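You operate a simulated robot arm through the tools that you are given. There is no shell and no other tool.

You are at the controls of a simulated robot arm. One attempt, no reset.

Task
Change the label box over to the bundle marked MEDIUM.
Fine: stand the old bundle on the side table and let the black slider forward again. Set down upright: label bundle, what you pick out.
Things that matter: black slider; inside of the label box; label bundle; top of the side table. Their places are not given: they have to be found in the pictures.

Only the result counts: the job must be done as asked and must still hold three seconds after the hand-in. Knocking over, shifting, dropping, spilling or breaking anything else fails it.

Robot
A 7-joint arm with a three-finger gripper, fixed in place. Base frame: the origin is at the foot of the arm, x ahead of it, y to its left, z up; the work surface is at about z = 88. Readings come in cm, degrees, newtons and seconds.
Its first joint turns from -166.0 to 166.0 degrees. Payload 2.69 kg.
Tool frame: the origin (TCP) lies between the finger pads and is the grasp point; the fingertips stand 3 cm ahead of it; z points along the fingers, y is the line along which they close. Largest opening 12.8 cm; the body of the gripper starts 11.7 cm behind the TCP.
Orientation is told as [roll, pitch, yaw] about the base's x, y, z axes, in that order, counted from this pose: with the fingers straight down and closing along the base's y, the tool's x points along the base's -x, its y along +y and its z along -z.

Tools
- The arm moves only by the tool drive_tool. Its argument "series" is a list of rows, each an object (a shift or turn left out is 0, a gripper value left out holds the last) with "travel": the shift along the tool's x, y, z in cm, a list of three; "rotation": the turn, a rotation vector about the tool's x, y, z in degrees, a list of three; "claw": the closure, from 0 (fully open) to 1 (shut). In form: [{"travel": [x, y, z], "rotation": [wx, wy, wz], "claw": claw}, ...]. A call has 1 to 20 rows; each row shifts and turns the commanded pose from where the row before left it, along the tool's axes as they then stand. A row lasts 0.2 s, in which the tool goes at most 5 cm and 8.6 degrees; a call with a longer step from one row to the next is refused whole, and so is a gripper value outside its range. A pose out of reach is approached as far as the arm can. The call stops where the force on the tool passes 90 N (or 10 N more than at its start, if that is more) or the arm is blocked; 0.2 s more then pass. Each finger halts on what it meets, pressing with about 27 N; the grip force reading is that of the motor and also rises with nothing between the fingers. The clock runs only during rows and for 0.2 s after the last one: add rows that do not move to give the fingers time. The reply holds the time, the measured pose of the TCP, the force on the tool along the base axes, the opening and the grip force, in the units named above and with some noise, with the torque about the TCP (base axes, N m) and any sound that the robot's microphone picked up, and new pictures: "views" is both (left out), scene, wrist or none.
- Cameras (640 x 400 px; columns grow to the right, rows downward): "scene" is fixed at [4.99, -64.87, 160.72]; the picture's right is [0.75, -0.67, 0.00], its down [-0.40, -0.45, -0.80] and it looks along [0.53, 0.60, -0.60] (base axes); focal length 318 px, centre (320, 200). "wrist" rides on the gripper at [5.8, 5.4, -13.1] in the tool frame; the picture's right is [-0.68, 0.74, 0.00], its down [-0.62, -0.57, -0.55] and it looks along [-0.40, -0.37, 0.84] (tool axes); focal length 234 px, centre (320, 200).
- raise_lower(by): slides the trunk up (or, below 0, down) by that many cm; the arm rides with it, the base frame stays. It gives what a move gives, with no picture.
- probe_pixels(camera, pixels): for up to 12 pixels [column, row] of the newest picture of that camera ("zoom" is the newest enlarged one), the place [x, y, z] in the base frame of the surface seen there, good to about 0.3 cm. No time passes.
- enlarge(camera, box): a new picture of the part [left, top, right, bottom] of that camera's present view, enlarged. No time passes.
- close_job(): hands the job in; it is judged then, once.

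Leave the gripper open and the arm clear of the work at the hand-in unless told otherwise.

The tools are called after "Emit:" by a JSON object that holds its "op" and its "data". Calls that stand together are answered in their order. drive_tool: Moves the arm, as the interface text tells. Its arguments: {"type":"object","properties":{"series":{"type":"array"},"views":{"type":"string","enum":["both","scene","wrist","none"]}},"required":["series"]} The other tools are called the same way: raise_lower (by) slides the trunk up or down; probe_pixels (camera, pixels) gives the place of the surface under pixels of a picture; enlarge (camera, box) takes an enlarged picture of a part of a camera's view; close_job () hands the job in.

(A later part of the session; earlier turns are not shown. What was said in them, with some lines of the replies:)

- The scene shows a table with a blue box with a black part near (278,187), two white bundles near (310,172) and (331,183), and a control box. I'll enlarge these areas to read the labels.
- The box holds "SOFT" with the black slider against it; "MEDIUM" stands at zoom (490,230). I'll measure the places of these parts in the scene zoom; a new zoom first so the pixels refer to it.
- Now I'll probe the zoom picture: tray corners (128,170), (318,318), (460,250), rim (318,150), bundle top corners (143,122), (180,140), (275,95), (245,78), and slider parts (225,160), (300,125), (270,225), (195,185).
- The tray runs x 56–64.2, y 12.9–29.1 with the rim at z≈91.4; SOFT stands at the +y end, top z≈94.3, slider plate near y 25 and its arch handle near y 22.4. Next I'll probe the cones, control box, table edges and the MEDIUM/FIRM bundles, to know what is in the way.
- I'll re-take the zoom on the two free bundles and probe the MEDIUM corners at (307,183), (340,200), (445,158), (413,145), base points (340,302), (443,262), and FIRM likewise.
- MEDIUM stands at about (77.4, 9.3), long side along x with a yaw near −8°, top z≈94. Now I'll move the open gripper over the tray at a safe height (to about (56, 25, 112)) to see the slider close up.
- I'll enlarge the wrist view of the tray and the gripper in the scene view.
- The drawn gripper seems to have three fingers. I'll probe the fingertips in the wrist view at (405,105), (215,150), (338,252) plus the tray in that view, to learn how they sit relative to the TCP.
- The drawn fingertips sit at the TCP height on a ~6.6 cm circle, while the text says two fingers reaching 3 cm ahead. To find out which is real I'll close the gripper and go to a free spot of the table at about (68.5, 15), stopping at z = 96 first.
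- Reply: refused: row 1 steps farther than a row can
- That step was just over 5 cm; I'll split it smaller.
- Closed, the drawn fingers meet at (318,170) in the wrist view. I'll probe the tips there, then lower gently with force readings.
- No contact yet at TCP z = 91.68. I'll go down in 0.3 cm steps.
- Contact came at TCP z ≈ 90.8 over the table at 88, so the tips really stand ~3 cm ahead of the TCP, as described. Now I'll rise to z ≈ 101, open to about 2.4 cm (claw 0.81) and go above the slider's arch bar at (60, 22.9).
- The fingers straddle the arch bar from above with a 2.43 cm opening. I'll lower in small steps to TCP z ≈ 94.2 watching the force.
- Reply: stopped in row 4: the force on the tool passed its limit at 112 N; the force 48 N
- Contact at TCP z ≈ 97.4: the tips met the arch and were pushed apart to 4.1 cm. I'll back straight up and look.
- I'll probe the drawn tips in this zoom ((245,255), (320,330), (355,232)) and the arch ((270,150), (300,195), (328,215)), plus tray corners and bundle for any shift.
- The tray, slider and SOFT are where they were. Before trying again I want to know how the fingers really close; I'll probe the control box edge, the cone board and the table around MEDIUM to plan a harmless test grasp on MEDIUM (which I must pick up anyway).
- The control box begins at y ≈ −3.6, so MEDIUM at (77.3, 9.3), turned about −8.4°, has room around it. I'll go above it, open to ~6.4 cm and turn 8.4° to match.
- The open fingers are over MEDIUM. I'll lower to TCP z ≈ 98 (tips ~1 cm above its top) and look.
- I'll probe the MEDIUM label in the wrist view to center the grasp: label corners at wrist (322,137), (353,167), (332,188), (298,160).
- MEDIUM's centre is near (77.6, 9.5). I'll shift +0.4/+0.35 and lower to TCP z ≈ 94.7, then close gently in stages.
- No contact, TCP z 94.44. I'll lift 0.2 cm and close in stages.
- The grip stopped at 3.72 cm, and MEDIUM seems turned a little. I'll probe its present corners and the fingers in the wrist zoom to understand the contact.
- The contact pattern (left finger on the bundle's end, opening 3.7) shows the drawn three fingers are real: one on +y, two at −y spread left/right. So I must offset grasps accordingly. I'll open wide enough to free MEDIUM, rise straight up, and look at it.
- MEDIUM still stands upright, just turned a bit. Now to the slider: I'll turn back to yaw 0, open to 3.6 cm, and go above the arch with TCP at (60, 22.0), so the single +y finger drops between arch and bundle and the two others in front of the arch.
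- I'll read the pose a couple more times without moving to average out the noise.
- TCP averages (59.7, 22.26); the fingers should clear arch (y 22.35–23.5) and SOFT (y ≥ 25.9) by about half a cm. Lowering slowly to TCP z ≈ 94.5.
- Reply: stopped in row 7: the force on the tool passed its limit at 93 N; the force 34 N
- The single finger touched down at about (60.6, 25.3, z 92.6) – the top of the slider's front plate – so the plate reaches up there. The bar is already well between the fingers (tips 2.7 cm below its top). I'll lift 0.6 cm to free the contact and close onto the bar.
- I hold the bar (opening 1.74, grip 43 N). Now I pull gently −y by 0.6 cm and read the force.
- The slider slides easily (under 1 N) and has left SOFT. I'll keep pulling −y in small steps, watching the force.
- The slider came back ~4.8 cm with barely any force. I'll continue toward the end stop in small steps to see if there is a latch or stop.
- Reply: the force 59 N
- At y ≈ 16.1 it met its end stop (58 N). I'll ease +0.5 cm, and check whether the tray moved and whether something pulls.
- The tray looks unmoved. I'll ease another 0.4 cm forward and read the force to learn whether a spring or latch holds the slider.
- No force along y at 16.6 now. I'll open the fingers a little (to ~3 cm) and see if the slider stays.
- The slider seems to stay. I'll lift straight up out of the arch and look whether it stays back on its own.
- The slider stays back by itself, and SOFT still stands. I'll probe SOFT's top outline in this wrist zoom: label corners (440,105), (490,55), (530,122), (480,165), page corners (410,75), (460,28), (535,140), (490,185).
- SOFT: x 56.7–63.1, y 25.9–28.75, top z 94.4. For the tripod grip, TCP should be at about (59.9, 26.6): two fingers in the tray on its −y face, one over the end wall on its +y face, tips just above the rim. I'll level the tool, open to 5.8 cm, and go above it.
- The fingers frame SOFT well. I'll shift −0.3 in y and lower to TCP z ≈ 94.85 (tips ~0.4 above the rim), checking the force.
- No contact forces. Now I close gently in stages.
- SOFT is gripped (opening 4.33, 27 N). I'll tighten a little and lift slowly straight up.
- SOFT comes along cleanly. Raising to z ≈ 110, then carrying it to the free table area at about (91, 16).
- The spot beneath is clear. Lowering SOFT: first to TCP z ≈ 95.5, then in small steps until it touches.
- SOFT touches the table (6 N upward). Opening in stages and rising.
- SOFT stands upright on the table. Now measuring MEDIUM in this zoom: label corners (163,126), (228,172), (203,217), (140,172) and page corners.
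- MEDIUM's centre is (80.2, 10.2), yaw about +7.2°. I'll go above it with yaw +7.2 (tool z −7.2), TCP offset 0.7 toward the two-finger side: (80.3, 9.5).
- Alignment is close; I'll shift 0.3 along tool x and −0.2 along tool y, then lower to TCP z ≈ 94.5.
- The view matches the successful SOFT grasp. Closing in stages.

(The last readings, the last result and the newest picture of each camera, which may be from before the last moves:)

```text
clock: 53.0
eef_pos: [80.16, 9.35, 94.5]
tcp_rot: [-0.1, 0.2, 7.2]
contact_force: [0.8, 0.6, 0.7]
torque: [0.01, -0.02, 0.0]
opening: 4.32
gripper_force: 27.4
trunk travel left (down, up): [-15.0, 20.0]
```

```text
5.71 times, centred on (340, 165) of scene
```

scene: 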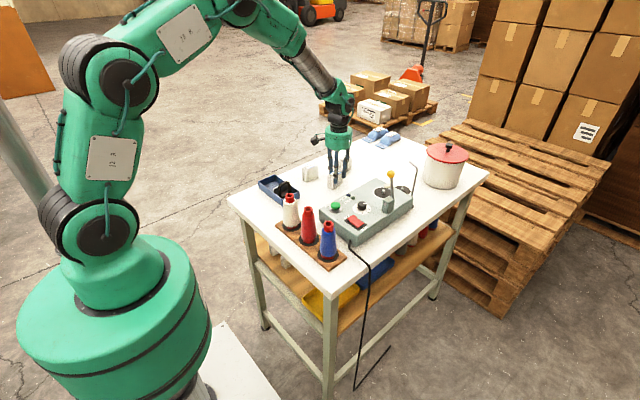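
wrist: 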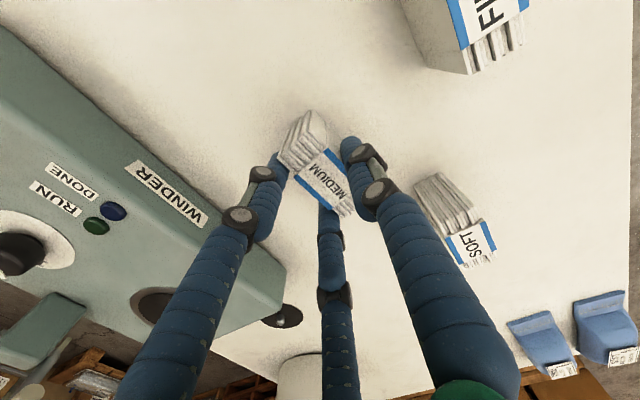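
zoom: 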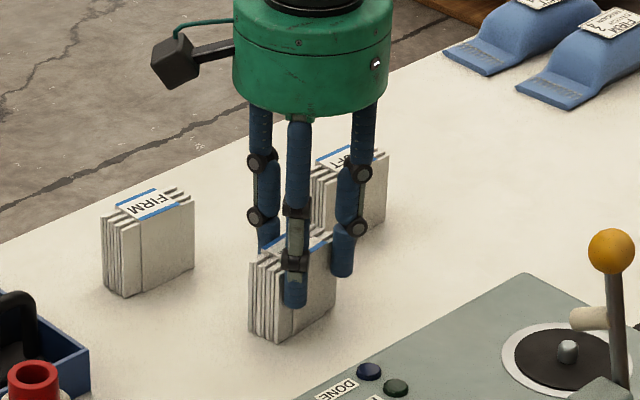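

Same grip as before (4.32 cm, 27 N). Lifting straight up to z ≈ 108, then turning back to yaw 0.

Emit:
{"op": "drive_tool", "data": {"series": [{"travel": [0, 0, -1.0]}, {"travel": [0, 0, -2.5]}, {"travel": [0, 0, -4.0]}, {"travel": [0, 0, -4.0]}, {"travel": [0, 0, -2.0]}, {"rotation": [0, 0, 7.2]}, {}, {}], "views": "both"}}

Emit:
{"op": "enlarge", "data": {"camera": "scene", "box": [300, 100, 380, 170]}}

Emit:
{"op": "enlarge", "data": {"camera": "wrist", "box": [220, 60, 420, 260]}}

```text
clock: 54.8
eef_pos: [80.15, 9.29, 107.91]
tcp_rot: [0.0, 0.2, 0.0]
contact_force: [0.5, -0.2, -0.5]
torque: [0.02, -0.01, -0.02]
opening: 4.36
gripper_force: 27.0
trunk travel left (down, up): [-15.0, 20.0]
```

scene: 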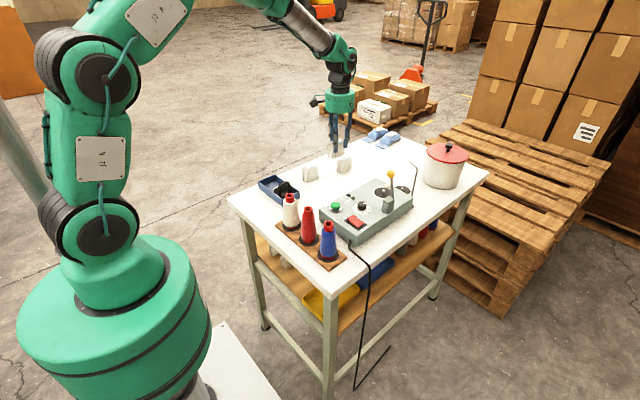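
wrist: 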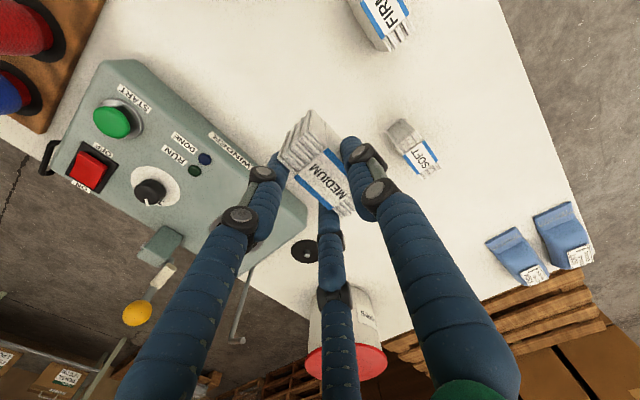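

```text
5.71 times, centred on (340, 135) of scene
```

zoom: 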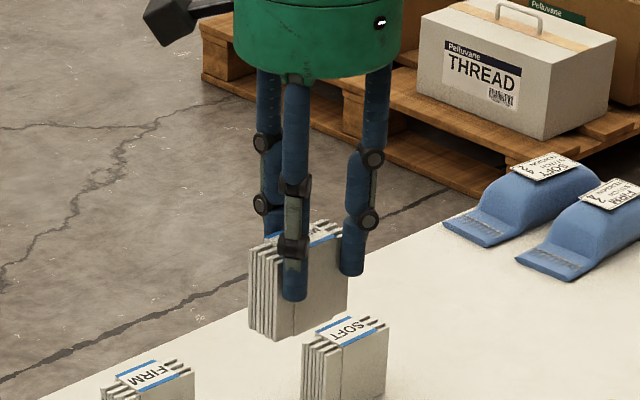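

```text
2.00 times, centred on (320, 160) of wrist
```

zoom: 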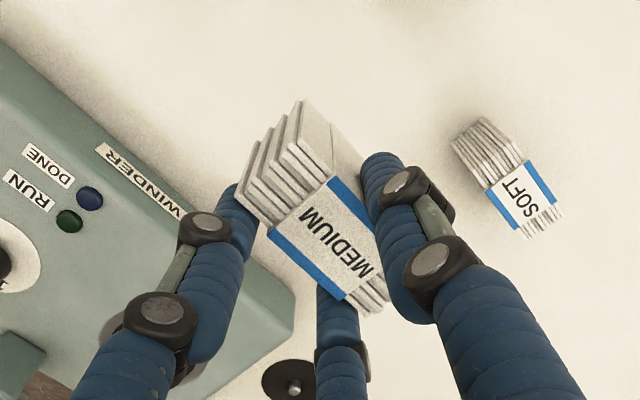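

MEDIUM is held level. I'll probe its outline relative to the TCP: −y label edge (275,236) and (340,294), +y label edge (331,183) and (368,215), page ends (240,190), (300,105).

Emit:
{"op": "probe_pixels", "data": {"camera": "zoom", "pixels": [[273, 233], [342, 295], [331, 182], [368, 215], [308, 235], [240, 190], [298, 108], [330, 155], [375, 305], [275, 215], [325, 178], [290, 150]]}}

```text
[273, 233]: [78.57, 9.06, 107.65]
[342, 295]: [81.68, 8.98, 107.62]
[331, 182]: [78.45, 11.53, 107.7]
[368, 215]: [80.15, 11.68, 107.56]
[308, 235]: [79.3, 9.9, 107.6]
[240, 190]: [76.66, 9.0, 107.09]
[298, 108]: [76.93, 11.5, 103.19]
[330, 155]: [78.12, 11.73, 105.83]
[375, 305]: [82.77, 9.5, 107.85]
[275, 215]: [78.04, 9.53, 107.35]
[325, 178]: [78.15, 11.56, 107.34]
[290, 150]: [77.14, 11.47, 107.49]
```

MEDIUM is centred about the TCP in x, its +y face about 2.25 cm ahead in +y. Target TCP over the tray: (60.15, 26.15). Carrying it there at z ≈ 108.

Emit:
{"op": "drive_tool", "data": {"series": [{"travel": [2.0, 1.7, 0]}, {"travel": [3.3, 2.8, 0]}, {"travel": [3.3, 2.8, 0]}, {"travel": [3.3, 2.8, 0]}, {"travel": [3.3, 2.8, 0]}, {"travel": [3.0, 2.5, 0]}, {"travel": [1.8, 1.46, 0]}, {}, {}], "views": "none"}}

Emit:
{"op": "drive_tool", "data": {"series": [{"travel": [0, 0, 3.0]}, {"travel": [0, 0, 3.0]}, {"travel": [0, 0, 2.2]}, {}, {}], "views": "both"}}

Emit:
{"op": "enlarge", "data": {"camera": "wrist", "box": [220, 60, 420, 260]}}

Emit:
{"op": "enlarge", "data": {"camera": "scene", "box": [240, 130, 320, 205]}}

```text
clock: 56.8
eef_pos: [60.12, 26.19, 107.98]
tcp_rot: [-0.1, 0.3, 0.1]
contact_force: [0.7, -0.2, -0.9]
torque: [-0.01, -0.04, 0.0]
opening: 4.29
gripper_force: 26.8
trunk travel left (down, up): [-15.0, 20.0]
```

```text
clock: 58.0
eef_pos: [60.14, 26.28, 99.81]
tcp_rot: [0.0, 0.1, 0.0]
contact_force: [0.5, -0.1, 0.0]
torque: [0.0, 0.0, 0.0]
opening: 4.31
gripper_force: 27.1
trunk travel left (down, up): [-15.0, 20.0]
```

scene: 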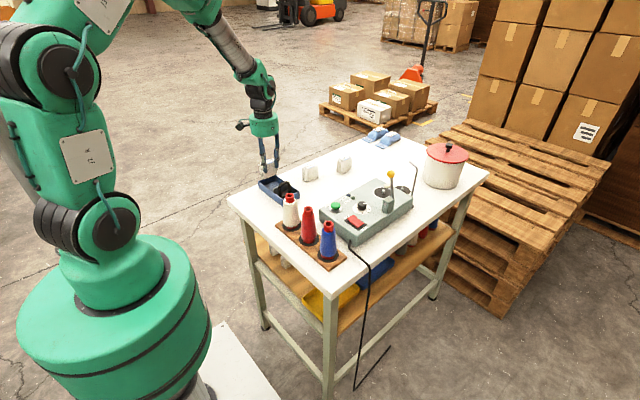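
wrist: 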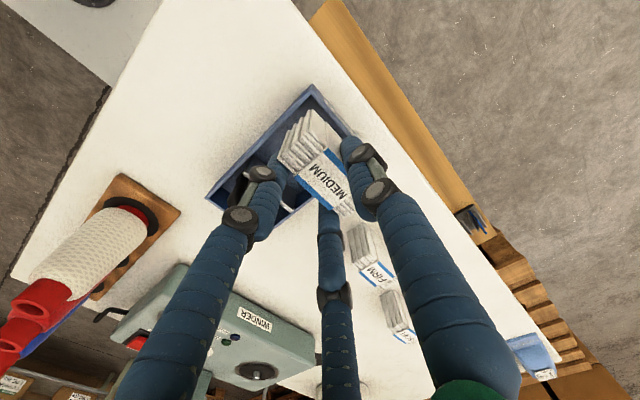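

```text
2.00 times, centred on (320, 160) of wrist
```

zoom: 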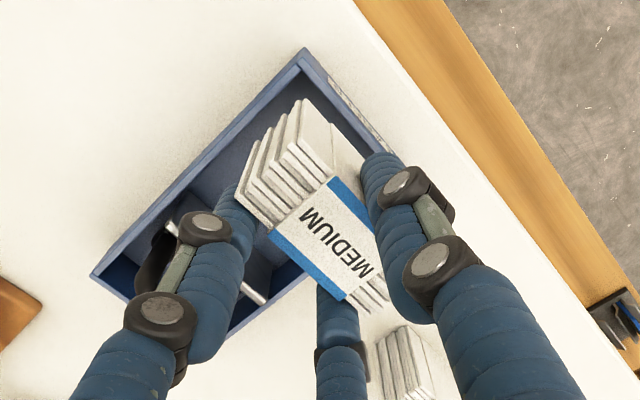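

```text
5.33 times, centred on (280, 168) of scene
```

zoom: 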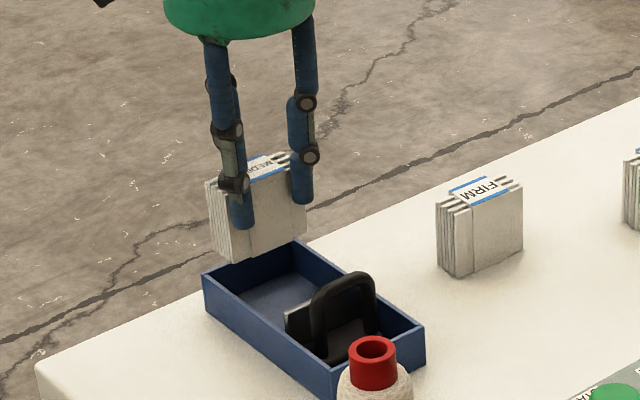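

I'll check the bundle's position against the tray: bundle points in the wrist view at (310,112), (299,145), (322,150), (297,178), (331,208), and the tray's inner edges.

Emit:
{"op": "probe_pixels", "data": {"camera": "wrist", "pixels": [[309, 113], [281, 155], [326, 152], [343, 166], [297, 177], [330, 206], [312, 90], [305, 92], [325, 108], [345, 125], [230, 180], [300, 160]]}}

Emit:
{"op": "probe_pixels", "data": {"camera": "scene", "pixels": [[264, 179], [268, 180], [279, 176], [260, 172], [275, 182], [278, 189], [285, 190], [281, 183]]}}

```text
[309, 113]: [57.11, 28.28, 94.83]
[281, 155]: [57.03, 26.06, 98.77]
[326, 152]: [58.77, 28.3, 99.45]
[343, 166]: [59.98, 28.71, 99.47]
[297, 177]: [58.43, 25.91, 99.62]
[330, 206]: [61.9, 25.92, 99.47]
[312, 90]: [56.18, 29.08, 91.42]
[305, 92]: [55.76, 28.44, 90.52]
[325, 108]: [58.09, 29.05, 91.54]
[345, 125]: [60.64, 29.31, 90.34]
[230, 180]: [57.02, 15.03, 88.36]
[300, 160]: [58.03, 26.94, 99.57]
```

```text
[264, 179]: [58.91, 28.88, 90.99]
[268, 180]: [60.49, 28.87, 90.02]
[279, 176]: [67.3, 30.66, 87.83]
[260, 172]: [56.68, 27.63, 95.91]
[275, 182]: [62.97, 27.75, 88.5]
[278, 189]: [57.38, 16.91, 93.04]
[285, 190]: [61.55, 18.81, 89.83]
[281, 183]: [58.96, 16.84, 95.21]
```

The end wall's inner face is at y ≈ 28.9 and the bundle's +y face near 28.5. I'll shift −0.2 in y and lower it into the tray in small steps, watching the force.

Emit:
{"op": "drive_tool", "data": {"series": [{"travel": [0, -0.2, 0]}, {"travel": [0, 0, 1.0]}, {"travel": [0, 0, 0.8]}, {"travel": [0, 0, 0.8]}, {}], "views": "none"}}

Emit:
{"op": "drive_tool", "data": {"series": [{"travel": [0, 0, 0.7]}, {"travel": [0, 0, 0.6]}, {}, {}], "views": "wrist"}}

```text
clock: 59.2
eef_pos: [60.07, 25.9, 97.17]
tcp_rot: [0.0, 0.1, 0.0]
contact_force: [-0.3, -0.5, 0.5]
torque: [0.02, 0.0, 0.02]
opening: 4.32
gripper_force: 26.6
trunk travel left (down, up): [-15.0, 20.0]
```

```text
clock: 60.2
eef_pos: [60.13, 26.04, 95.88]
tcp_rot: [0.0, 0.2, 0.0]
contact_force: [-0.3, -0.4, -0.8]
torque: [0.03, 0.01, 0.0]
opening: 4.33
gripper_force: 27.2
trunk travel left (down, up): [-15.0, 20.0]
```

wrist: 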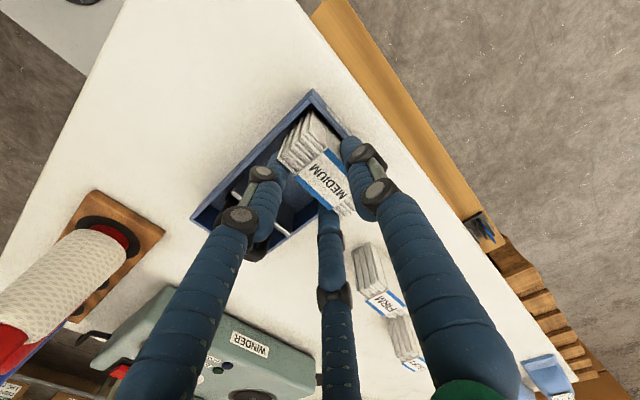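

MEDIUM is entering the tray freely (no force at TCP z 95.9). The floor should come at about 94.9; continuing in fine steps.

Emit:
{"op": "drive_tool", "data": {"series": [{"travel": [0, 0, 0.5]}, {"travel": [0, 0, 0.2]}, {}, {}], "views": "none"}}

Emit:
{"op": "drive_tool", "data": {"series": [{"travel": [0, 0, 0.2]}, {}, {}], "views": "none"}}

```text
clock: 61.2
eef_pos: [60.16, 25.95, 95.2]
tcp_rot: [0.0, 0.2, 0.1]
contact_force: [0.0, -0.2, -1.2]
torque: [0.01, -0.01, 0.0]
opening: 4.32
gripper_force: 27.4
trunk travel left (down, up): [-15.0, 20.0]
```

```text
clock: 62.0
eef_pos: [60.05, 26.13, 95.11]
tcp_rot: [0.0, 0.2, 0.1]
contact_force: [-0.4, 0.1, -0.8]
torque: [-0.04, 0.01, 0.01]
opening: 4.31
gripper_force: 27.0
trunk travel left (down, up): [-15.0, 20.0]
```

Emit:
{"op": "drive_tool", "data": {"series": [{"travel": [0, 0, 0.2]}, {}, {}], "views": "none"}}

Emit:
{"op": "drive_tool", "data": {"series": [{"travel": [0, 0, 0.15]}, {}, {}], "views": "both"}}

Emit:
{"op": "enlarge", "data": {"camera": "scene", "box": [240, 130, 320, 205]}}

```text
clock: 62.8
eef_pos: [60.04, 26.05, 94.9]
tcp_rot: [0.0, 0.2, -0.1]
contact_force: [0.0, -1.1, 3.9]
torque: [0.02, 0.06, 0.0]
opening: 4.33
gripper_force: 27.0
trunk travel left (down, up): [-15.0, 20.0]
```

```text
clock: 63.6
eef_pos: [60.06, 26.13, 94.79]
tcp_rot: [0.1, 0.0, 0.0]
contact_force: [-3.4, 2.7, 24.7]
torque: [0.35, 0.45, 0.05]
opening: 4.34
gripper_force: 27.3
trunk travel left (down, up): [-15.0, 20.0]
```

scene: 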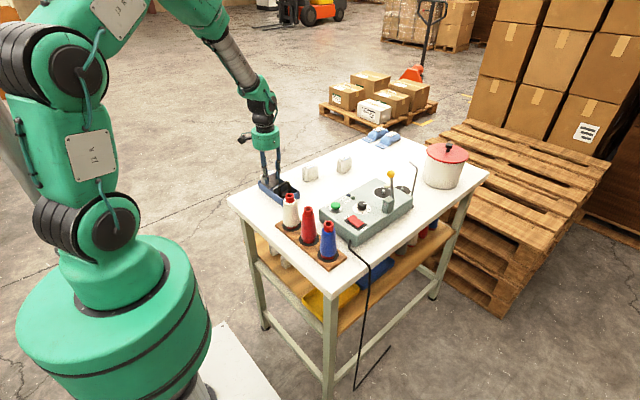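
wrist: 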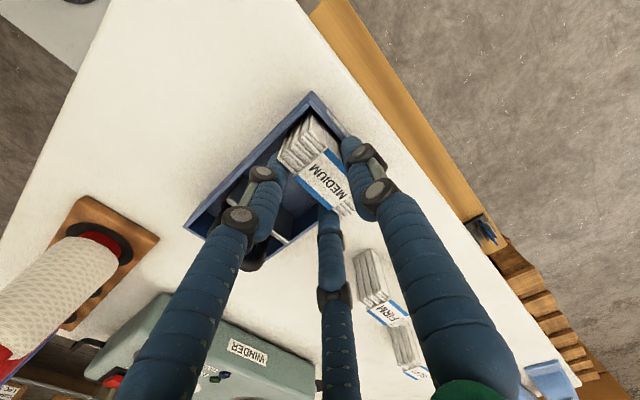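

```text
5.33 times, centred on (280, 168) of scene
```

zoom: 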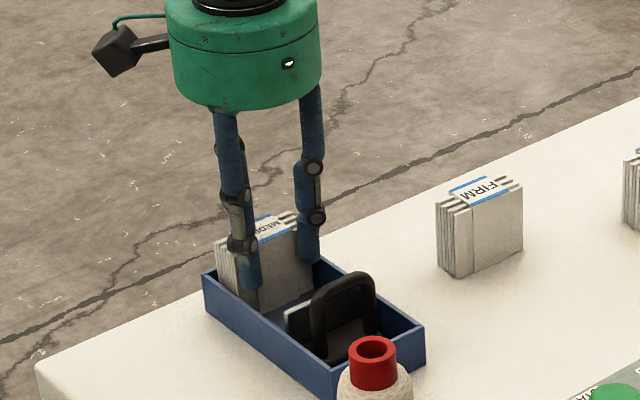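

MEDIUM stands on the tray floor. I'll relieve the pressure (0.15 up), nudge it +0.3 toward the end wall, then open in stages.

Emit:
{"op": "drive_tool", "data": {"series": [{"travel": [0, 0, -0.15]}, {"travel": [0, 0.3, 0]}, {}, {}], "views": "none"}}

Emit:
{"op": "drive_tool", "data": {"series": [{"claw": 0.66}, {"claw": 0.63}, {"claw": 0.58}, {"claw": 0.54}, {}], "views": "wrist"}}

Emit:
{"op": "enlarge", "data": {"camera": "wrist", "box": [220, 60, 420, 260]}}

```text
clock: 64.6
eef_pos: [60.01, 26.29, 94.8]
tcp_rot: [0.2, 0.1, 0.0]
contact_force: [1.3, -6.5, 15.9]
torque: [-0.16, -0.22, -0.03]
opening: 4.32
gripper_force: 26.5
trunk travel left (down, up): [-15.0, 20.0]
```

```text
clock: 65.8
eef_pos: [60.24, 26.32, 94.76]
tcp_rot: [0.0, 0.2, 0.0]
contact_force: [-0.1, -0.4, 0.1]
torque: [0.01, -0.01, -0.01]
opening: 5.89
gripper_force: 0.1
trunk travel left (down, up): [-15.0, 20.0]
```

wrist: 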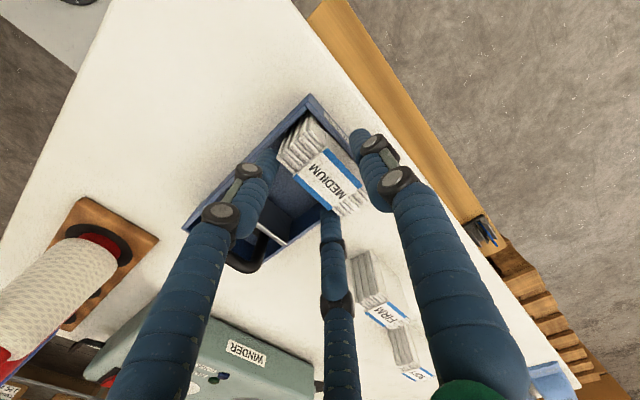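

```text
2.00 times, centred on (320, 160) of wrist
```

zoom: 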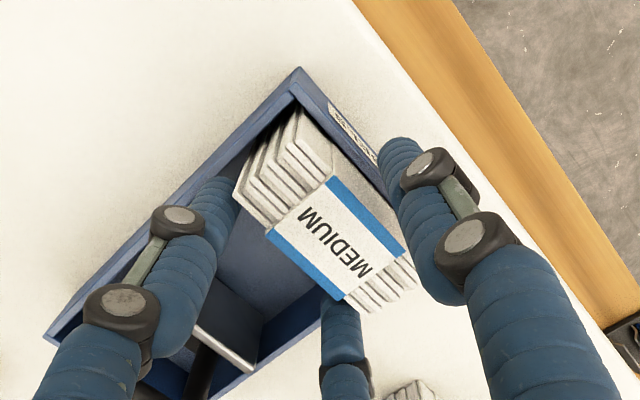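

MEDIUM is free and upright in the tray. Rising straight up.

Emit:
{"op": "drive_tool", "data": {"series": [{"travel": [0, 0, -1.5]}, {"travel": [0, 0, -3.0]}, {"travel": [0, 0, -4.0]}, {"travel": [0, -4.0, 0]}, {"travel": [0, -4.0, 0]}, {"travel": [0, -1.5, 0], "claw": 0.72}, {}, {}], "views": "both"}}

Emit:
{"op": "enlarge", "data": {"camera": "wrist", "box": [220, 0, 420, 200]}}

Emit:
{"op": "enlarge", "data": {"camera": "scene", "box": [240, 140, 320, 205]}}

```text
clock: 67.6
eef_pos: [60.07, 16.93, 103.36]
tcp_rot: [0.0, 0.3, 0.0]
contact_force: [-0.1, -0.6, -0.9]
torque: [-0.02, 0.02, 0.02]
opening: 3.59
gripper_force: 0.0
trunk travel left (down, up): [-15.0, 20.0]
```

scene: 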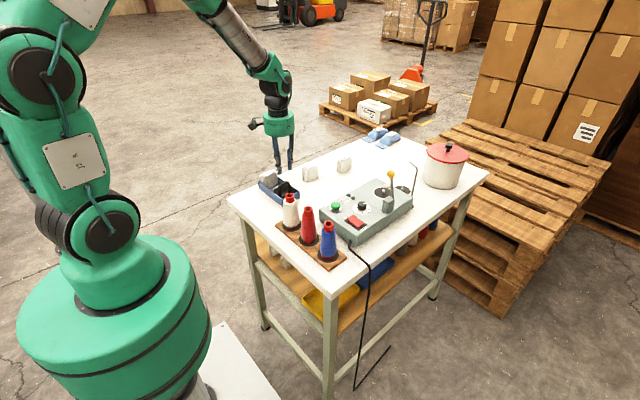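
wrist: 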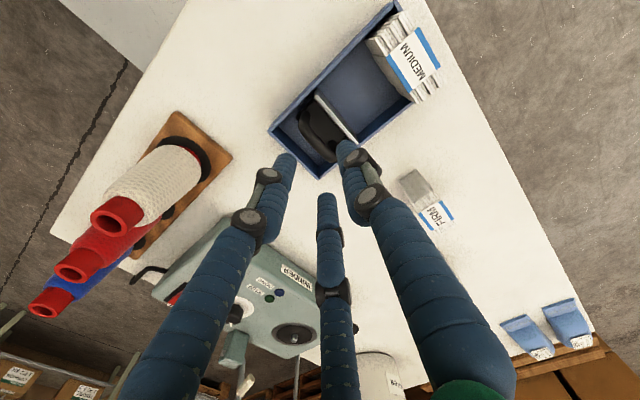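

```text
2.00 times, centred on (320, 100) of wrist
```

zoom: 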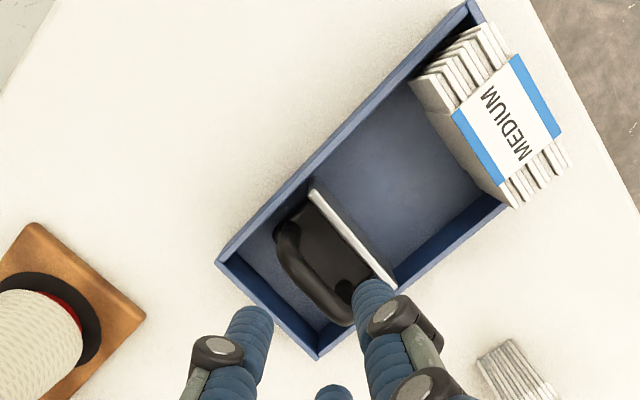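

```text
6.15 times, centred on (280, 172) of scene
```

zoom: 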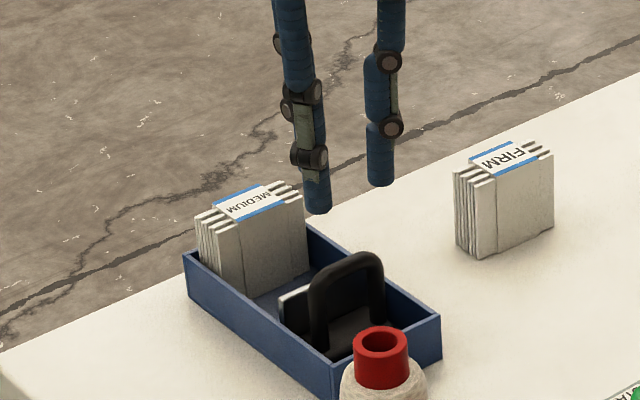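

MEDIUM stands upright in the tray. Now the slider; I'll probe the arch and plate in this fresh scene zoom: (315,290), (375,265), (345,258), plate (285,300), and MEDIUM's face (275,245).

Emit:
{"op": "probe_pixels", "data": {"camera": "zoom", "pixels": [[317, 300], [375, 275], [345, 258], [290, 297], [275, 250], [225, 262], [195, 215], [240, 232], [295, 190], [332, 362], [440, 318], [187, 252]]}}

Emit:
{"op": "probe_pixels", "data": {"camera": "wrist", "pixels": [[314, 126], [325, 145], [307, 113], [333, 115], [348, 132], [339, 137], [393, 60], [412, 90], [418, 30], [438, 62], [338, 60], [372, 30]]}}

```text
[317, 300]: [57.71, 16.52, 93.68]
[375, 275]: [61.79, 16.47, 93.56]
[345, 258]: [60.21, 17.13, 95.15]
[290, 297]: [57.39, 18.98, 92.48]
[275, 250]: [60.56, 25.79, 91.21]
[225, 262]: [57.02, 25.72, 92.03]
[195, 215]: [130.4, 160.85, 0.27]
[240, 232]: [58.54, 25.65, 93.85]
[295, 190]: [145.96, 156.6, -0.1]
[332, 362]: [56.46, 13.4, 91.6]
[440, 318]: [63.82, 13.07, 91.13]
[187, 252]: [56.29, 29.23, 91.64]
```

```text
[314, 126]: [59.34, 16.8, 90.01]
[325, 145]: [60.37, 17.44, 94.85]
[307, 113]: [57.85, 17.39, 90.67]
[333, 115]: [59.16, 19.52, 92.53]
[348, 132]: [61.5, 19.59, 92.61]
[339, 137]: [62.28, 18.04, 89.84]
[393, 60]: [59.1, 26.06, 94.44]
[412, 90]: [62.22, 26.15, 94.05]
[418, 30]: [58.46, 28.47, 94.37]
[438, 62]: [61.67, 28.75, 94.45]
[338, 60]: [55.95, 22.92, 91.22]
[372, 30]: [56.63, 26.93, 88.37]
```

Arch bar now spans y 16.5–17.55, plate front at 19.55, MEDIUM's face at 25.75. I'll set TCP y ≈ 16.35 and lower to z ≈ 95.85 around the bar.

Emit:
{"op": "drive_tool", "data": {"series": [{"travel": [0, -0.55, 0]}, {"travel": [0, 0, 2.5]}, {"travel": [0, 0, 2.0]}, {"travel": [0, 0, 1.0]}, {"travel": [0, 0, 1.0]}, {"travel": [0, 0, 1.0]}, {}], "views": "wrist"}}

Emit:
{"op": "enlarge", "data": {"camera": "wrist", "box": [220, 60, 420, 260]}}

```text
clock: 69.2
eef_pos: [59.95, 16.17, 96.04]
tcp_rot: [0.0, 0.2, 0.0]
contact_force: [0.8, 0.3, 0.3]
torque: [-0.02, 0.02, 0.01]
opening: 3.59
gripper_force: 0.0
trunk travel left (down, up): [-15.0, 20.0]
```

wrist: 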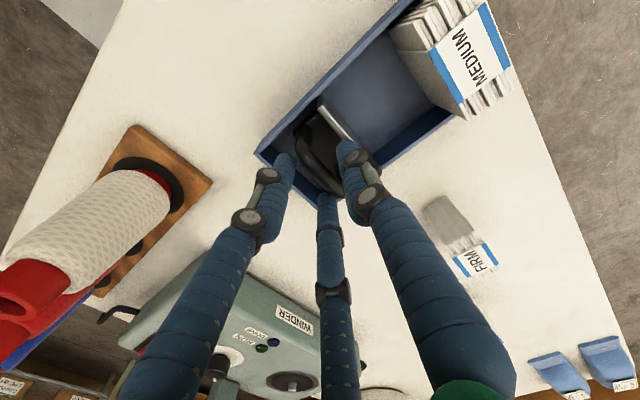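

```text
2.00 times, centred on (320, 160) of wrist
```

zoom: 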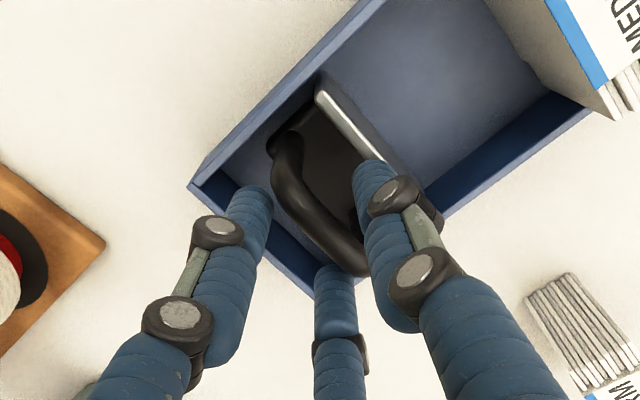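

No contact; the bar is between the fingers. Closing onto it in stages.

Emit:
{"op": "drive_tool", "data": {"series": [{"travel": [0, 0, 0.2], "claw": 0.78}, {"claw": 0.84}, {"claw": 0.9}, {"claw": 1.0}, {}], "views": "wrist"}}

Emit:
{"op": "enlarge", "data": {"camera": "wrist", "box": [220, 60, 420, 260]}}

```text
clock: 70.4
eef_pos: [60.12, 16.11, 95.58]
tcp_rot: [0.0, 0.2, 0.1]
contact_force: [0.6, 3.3, -3.2]
torque: [-0.03, -0.07, 0.02]
opening: 1.75
gripper_force: 42.9
trunk travel left (down, up): [-15.0, 20.0]
```

wrist: 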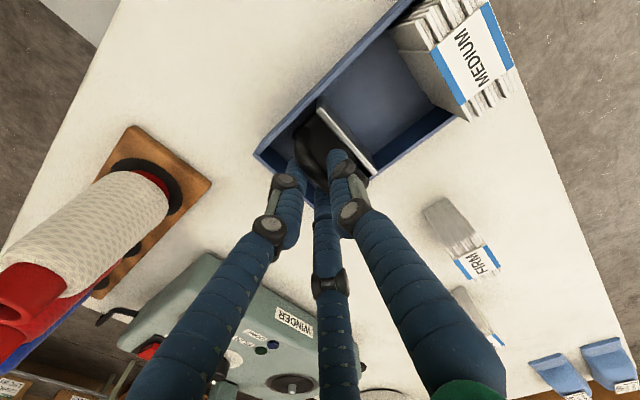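

```text
2.00 times, centred on (320, 160) of wrist
```

zoom: 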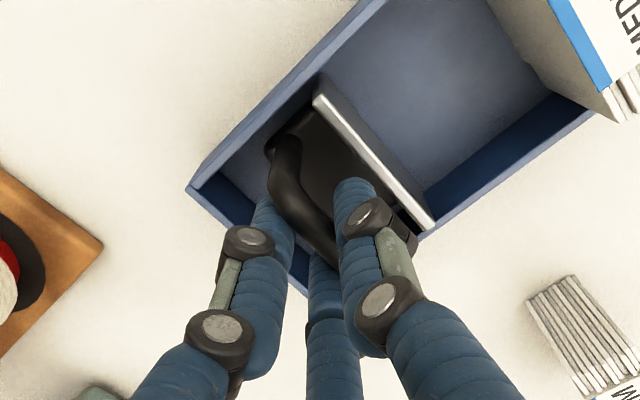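

Bar held. Sliding it forward +y, 5.2 cm at moderate steps, then finer.

Emit:
{"op": "drive_tool", "data": {"series": [{"travel": [0, 0.6, 0]}, {"travel": [0, 0.8, 0]}, {"travel": [0, 0.8, 0]}, {"travel": [0, 0.8, 0]}, {"travel": [0, 0.8, 0]}, {"travel": [0, 0.8, 0]}, {"travel": [0, 0.4, 0]}, {}], "views": "wrist"}}

Emit:
{"op": "enlarge", "data": {"camera": "wrist", "box": [220, 0, 420, 200]}}

```text
clock: 72.2
eef_pos: [60.15, 21.33, 95.64]
tcp_rot: [0.0, 0.2, 0.0]
contact_force: [4.5, 1.4, -11.2]
torque: [-0.11, -0.06, 0.01]
opening: 1.76
gripper_force: 42.5
trunk travel left (down, up): [-15.0, 20.0]
```

wrist: 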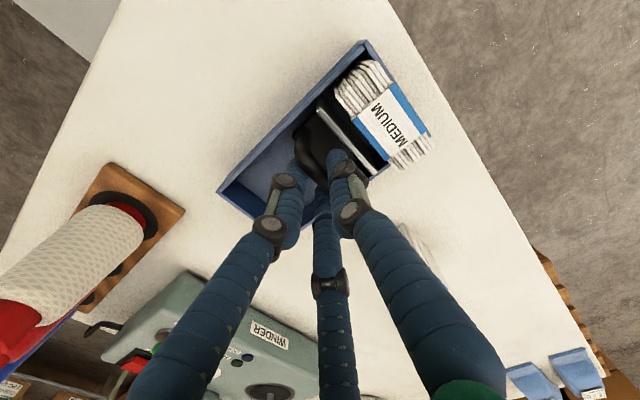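

```text
2.00 times, centred on (320, 100) of wrist
```

zoom: 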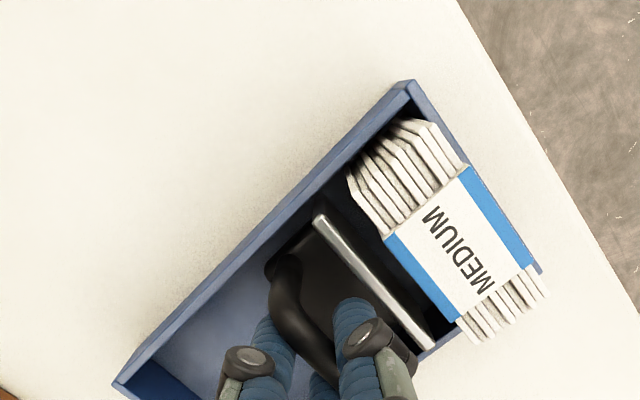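

Plate is ~0.8 cm from MEDIUM. Advancing in 0.25 cm steps while reading the y force.

Emit:
{"op": "drive_tool", "data": {"series": [{"travel": [0, 0.25, 0.1]}, {"travel": [0, 0.2, 0]}, {}], "views": "none"}}

Emit:
{"op": "drive_tool", "data": {"series": [{"travel": [0, 0.2, 0]}, {}], "views": "none"}}

Emit:
{"op": "drive_tool", "data": {"series": [{"travel": [0, 0.15, 0]}, {}], "views": "none"}}

```text
clock: 73.0
eef_pos: [60.08, 21.85, 95.62]
tcp_rot: [0.0, 0.0, 0.0]
contact_force: [0.6, 0.8, 2.4]
torque: [-0.04, 0.26, 0.05]
opening: 1.72
gripper_force: 43.0
trunk travel left (down, up): [-15.0, 20.0]
```

```text
clock: 73.6
eef_pos: [60.16, 22.03, 95.72]
tcp_rot: [-0.1, 0.1, 0.0]
contact_force: [0.4, 1.0, 8.0]
torque: [-0.03, 0.27, 0.0]
opening: 1.75
gripper_force: 42.8
trunk travel left (down, up): [-15.0, 20.0]
```

```text
clock: 74.2
eef_pos: [60.2, 22.02, 95.56]
tcp_rot: [0.0, 0.0, 0.0]
contact_force: [2.0, 1.1, 17.6]
torque: [-0.03, 0.4, 0.01]
opening: 1.74
gripper_force: 42.8
trunk travel left (down, up): [-15.0, 20.0]
```

The y force is still near zero while z pressure grows; I'll lift the command 0.15 cm and look at the gap.

Emit:
{"op": "drive_tool", "data": {"series": [{"travel": [0, 0, -0.15]}, {}], "views": "wrist"}}

Emit:
{"op": "enlarge", "data": {"camera": "wrist", "box": [250, 30, 410, 180]}}

```text
clock: 74.8
eef_pos: [60.07, 22.17, 95.59]
tcp_rot: [0.0, 0.3, 0.0]
contact_force: [6.7, 1.7, 0.6]
torque: [-0.01, -0.89, 0.01]
opening: 1.76
gripper_force: 43.1
trunk travel left (down, up): [-15.0, 20.0]
```

wrist: 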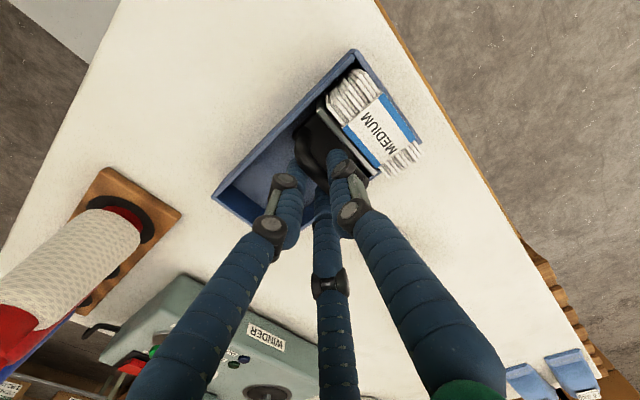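

```text
2.67 times, centred on (330, 105) of wrist
```

zoom: 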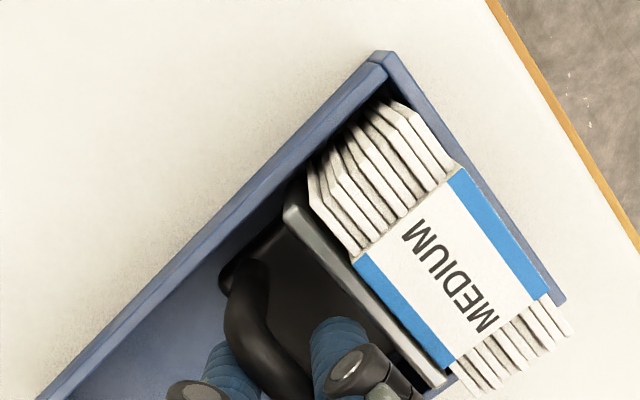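

The plate is nearly touching MEDIUM. A few more 0.15 cm steps until I feel resistance along −y.

Emit:
{"op": "drive_tool", "data": {"series": [{"travel": [0, 0.15, 0]}, {}, {}], "views": "none"}}

Emit:
{"op": "drive_tool", "data": {"series": [{"travel": [0, 0.15, 0]}, {}, {}], "views": "none"}}

Emit:
{"op": "drive_tool", "data": {"series": [{"travel": [0, 0.15, 0]}, {}, {}], "views": "wrist"}}

Emit:
{"op": "enlarge", "data": {"camera": "wrist", "box": [250, 30, 410, 180]}}

```text
clock: 75.6
eef_pos: [60.13, 22.23, 95.55]
tcp_rot: [0.1, 0.2, 0.0]
contact_force: [10.1, 0.7, -8.2]
torque: [-0.07, -0.44, 0.03]
opening: 1.74
gripper_force: 42.7
trunk travel left (down, up): [-15.0, 20.0]
```

```text
clock: 76.4
eef_pos: [60.07, 22.43, 95.52]
tcp_rot: [0.0, 0.2, 0.0]
contact_force: [4.0, 1.2, -8.8]
torque: [-0.05, -0.04, 0.07]
opening: 1.75
gripper_force: 42.7
trunk travel left (down, up): [-15.0, 20.0]
```

```text
clock: 77.2
eef_pos: [60.12, 22.46, 95.62]
tcp_rot: [-0.1, 0.2, 0.0]
contact_force: [-0.3, -1.1, -8.2]
torque: [-0.13, 0.19, -0.01]
opening: 1.72
gripper_force: 43.0
trunk travel left (down, up): [-15.0, 20.0]
```

wrist: 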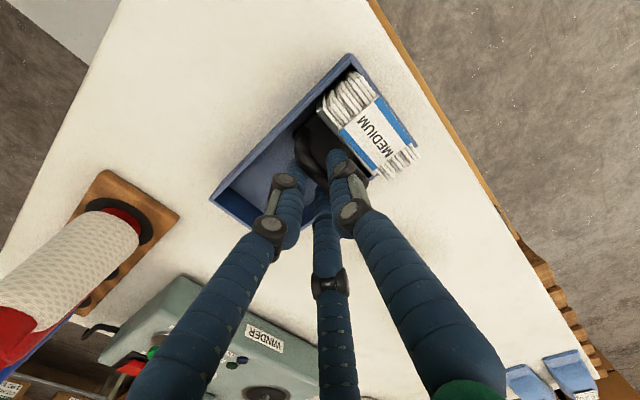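

```text
2.67 times, centred on (330, 105) of wrist
```

zoom: 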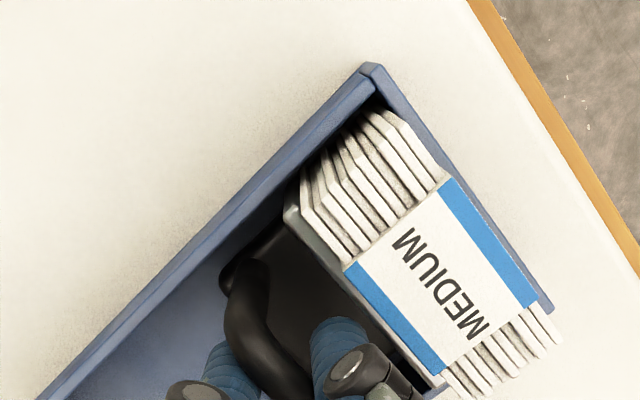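

Contact begins (Fy −1.1) and the plate lies on MEDIUM. A bit more to seat it against the end wall.

Emit:
{"op": "drive_tool", "data": {"series": [{"travel": [0, 0.15, 0]}, {}, {}], "views": "none"}}

Emit:
{"op": "drive_tool", "data": {"series": [{"travel": [0, 0.15, 0]}, {}, {}], "views": "none"}}

```text
clock: 78.0
eef_pos: [60.13, 22.5, 95.55]
tcp_rot: [0.0, 0.3, 0.0]
contact_force: [-0.7, -23.3, -9.9]
torque: [-0.33, -0.07, 0.08]
opening: 1.75
gripper_force: 42.5
trunk travel left (down, up): [-15.0, 20.0]
```

```text
clock: 78.8
eef_pos: [60.12, 22.52, 95.62]
tcp_rot: [0.2, 0.3, 0.0]
contact_force: [2.8, -51.6, -11.1]
torque: [-0.64, -0.02, 0.06]
opening: 1.73
gripper_force: 42.8
trunk travel left (down, up): [-15.0, 20.0]
```

Firmly seated (−52 N). I'll ease back 0.25 cm so only a light press remains, then open.

Emit:
{"op": "drive_tool", "data": {"series": [{"travel": [0, -0.25, 0.1]}, {}, {}], "views": "none"}}

Emit:
{"op": "drive_tool", "data": {"series": [{"claw": 0.9}, {"claw": 0.84}, {"claw": 0.78}, {"claw": 0.74}, {}, {}], "views": "wrist"}}

Emit:
{"op": "enlarge", "data": {"camera": "wrist", "box": [250, 30, 410, 180]}}

```text
clock: 79.6
eef_pos: [60.17, 22.5, 95.61]
tcp_rot: [0.0, 0.3, 0.0]
contact_force: [-4.9, -24.3, -6.9]
torque: [-0.32, 0.5, 0.06]
opening: 1.72
gripper_force: 42.3
trunk travel left (down, up): [-15.0, 20.0]
```

```text
clock: 81.0
eef_pos: [60.11, 22.59, 95.52]
tcp_rot: [-0.1, 0.0, -0.1]
contact_force: [0.2, -1.7, 1.1]
torque: [-0.01, -0.03, 0.03]
opening: 3.28
gripper_force: 0.0
trunk travel left (down, up): [-15.0, 20.0]
```

wrist: 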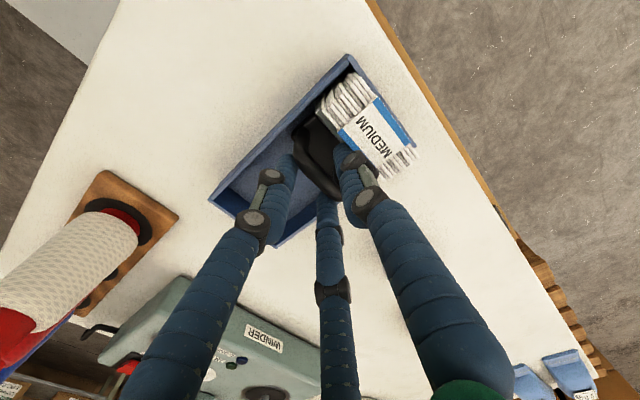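

```text
2.67 times, centred on (330, 105) of wrist
```

zoom: 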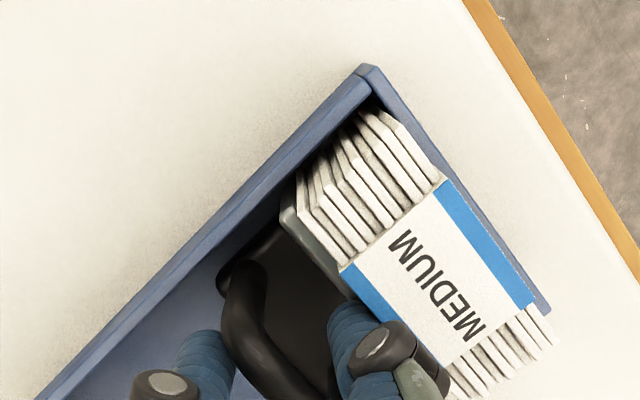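

Released; the slider rests against MEDIUM. Rising straight up, clear of the arch.

Emit:
{"op": "drive_tool", "data": {"series": [{"travel": [0, -0.15, -0.3]}, {"travel": [0, 0, -1.2]}, {"travel": [0, 0, -2.5]}, {"travel": [0, 0, -4.0]}, {"travel": [0, 0, -4.0]}, {}], "views": "both"}}

Emit:
{"op": "enlarge", "data": {"camera": "wrist", "box": [230, 40, 410, 200]}}

Emit:
{"op": "enlarge", "data": {"camera": "scene", "box": [250, 150, 320, 205]}}

```text
clock: 82.4
eef_pos: [59.93, 22.47, 107.64]
tcp_rot: [0.0, 0.0, 0.0]
contact_force: [-0.4, 0.1, 0.0]
torque: [-0.04, -0.02, 0.01]
opening: 3.34
gripper_force: 0.1
trunk travel left (down, up): [-15.0, 20.0]
```

scene: 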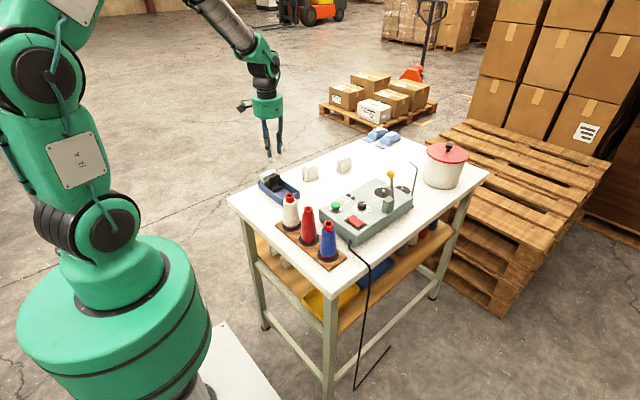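
wrist: 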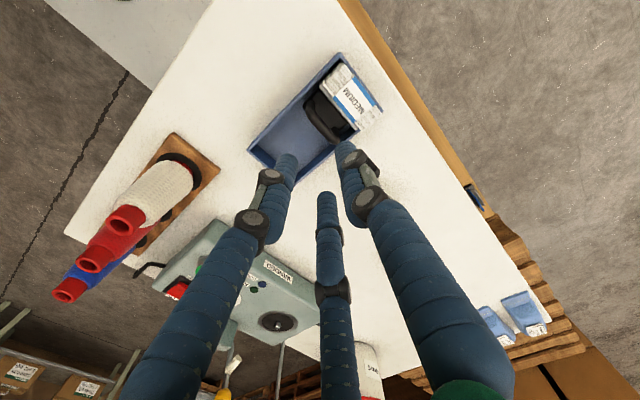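

```text
2.50 times, centred on (320, 120) of wrist
```

zoom: 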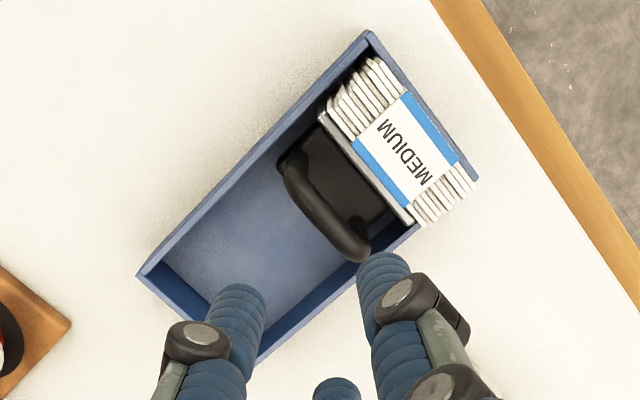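

```text
7.27 times, centred on (285, 178) of scene
```

zoom: 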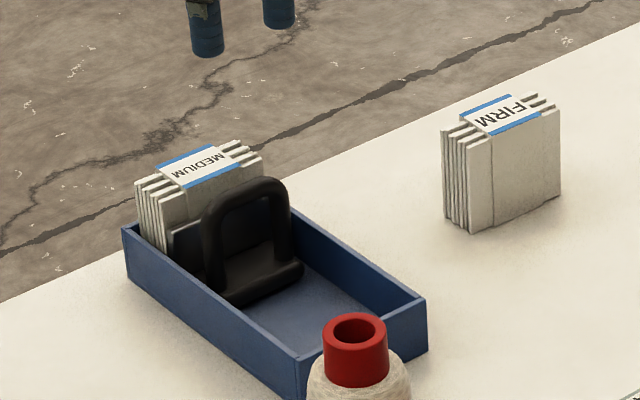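

Everything looks right. I'll probe tray corners, slider, MEDIUM and FIRM to confirm nothing else shifted.

Emit:
{"op": "probe_pixels", "data": {"camera": "zoom", "pixels": [[125, 228], [300, 355], [425, 300], [444, 130], [470, 142], [556, 112], [210, 220], [285, 200], [180, 235], [140, 183], [258, 160], [262, 270]]}}

Emit:
{"op": "enlarge", "data": {"camera": "scene", "box": [295, 145, 365, 200]}}

```text
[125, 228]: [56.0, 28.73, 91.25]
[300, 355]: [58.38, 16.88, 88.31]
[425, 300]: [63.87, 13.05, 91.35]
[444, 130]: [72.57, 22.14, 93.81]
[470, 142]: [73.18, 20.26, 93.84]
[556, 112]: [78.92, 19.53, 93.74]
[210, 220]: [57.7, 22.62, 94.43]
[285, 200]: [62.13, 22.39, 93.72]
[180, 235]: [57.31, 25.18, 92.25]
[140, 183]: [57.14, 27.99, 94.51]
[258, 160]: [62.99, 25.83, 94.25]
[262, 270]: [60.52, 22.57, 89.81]
```

```text
7.27 times, centred on (330, 172) of scene
```

zoom: 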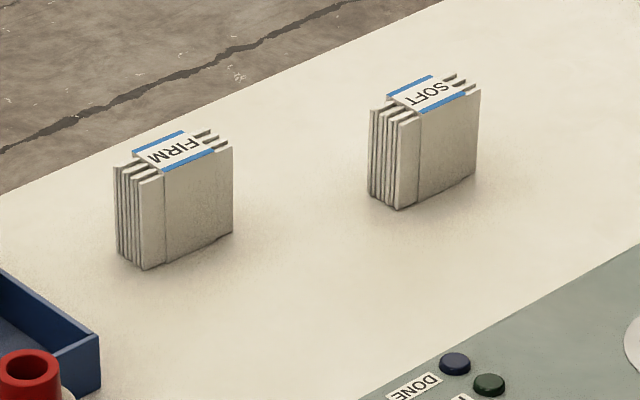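

Tray and FIRM are unmoved, SOFT stands upright on the table, MEDIUM sits in the tray with the slider against it. I'll rise and withdraw with the gripper fully open, then take a last look.

Emit:
{"op": "drive_tool", "data": {"series": [{"travel": [0, 0, -4.0]}, {"travel": [0, 0, -4.0]}, {"travel": [0, 0, -4.5], "claw": 0}, {"travel": [-3.0, -3.6, 0]}, {"travel": [-3.0, -3.6, 0]}, {"travel": [-3.0, -3.6, 0]}, {"travel": [-3.0, -3.6, 0]}, {"travel": [-2.5, -3.0, 0]}, {}, {}, {}, {}], "views": "both"}}

Emit:
{"op": "enlarge", "data": {"camera": "scene", "box": [250, 140, 370, 215]}}

```text
clock: 85.0
eef_pos: [74.71, 4.77, 119.91]
tcp_rot: [0.1, 0.2, 0.0]
contact_force: [-0.3, -0.1, -0.4]
torque: [0.01, -0.02, 0.0]
opening: 12.79
gripper_force: 0.0
trunk travel left (down, up): [-15.0, 20.0]
```

scene: 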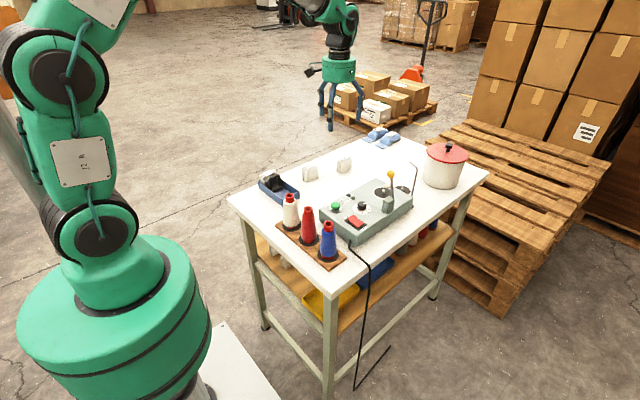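
wrist: 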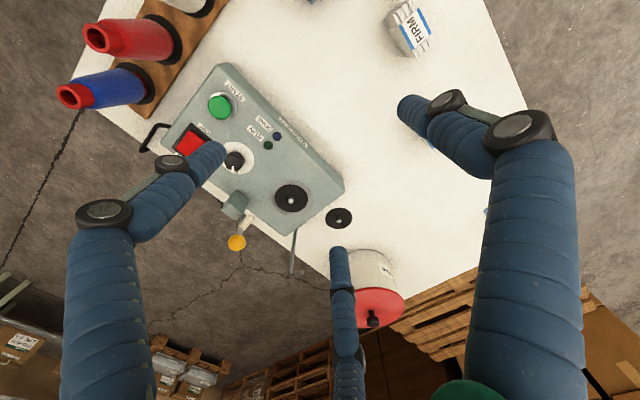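

```text
5.33 times, centred on (310, 178) of scene
```

zoom: 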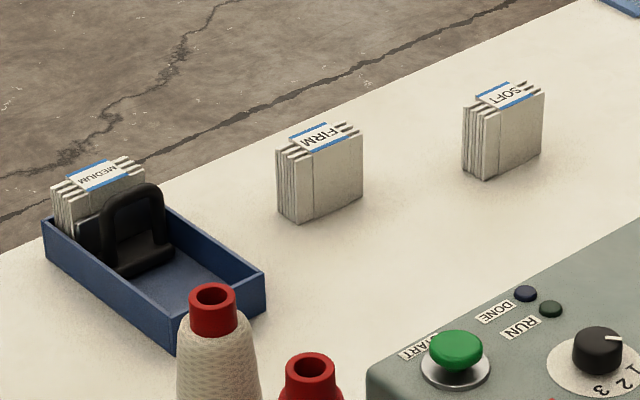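

The final picture shows MEDIUM standing in the label box with the black slider forward against it. SOFT stands upright on the side table and FIRM is untouched. The gripper is open and clear of the work, so I'm handing in.

Emit:
{"op": "close_job", "data": {}}

```text
The job is handed in.
```

The label box now holds the MEDIUM bundle, standing upright with the black slider forward against it. I handed the job in, but the hand-in gave no verdict.

- **Old bundle:** SOFT stands upright on the free part of the table, near (91, 16). I took the white work table to be the side table, since no other one is in view.
- **Slider:** It stayed back by itself after I pulled it, so I pushed it forward by its handle until it pressed MEDIUM against the end wall.
- **Other items:** Position checks before I withdrew put the box and the FIRM bundle where they started, and nothing else looks moved in the last picture.
- **Grip problems:** The gripper behaved as the three fingers in the pictures, not the two in the description. My first tries on the slider handle and on MEDIUM were therefore off. MEDIUM shifted and turned a few degrees but stayed standing, and I re-gripped it cleanly.

At hand-in the gripper was fully open and the arm was back at its starting position.
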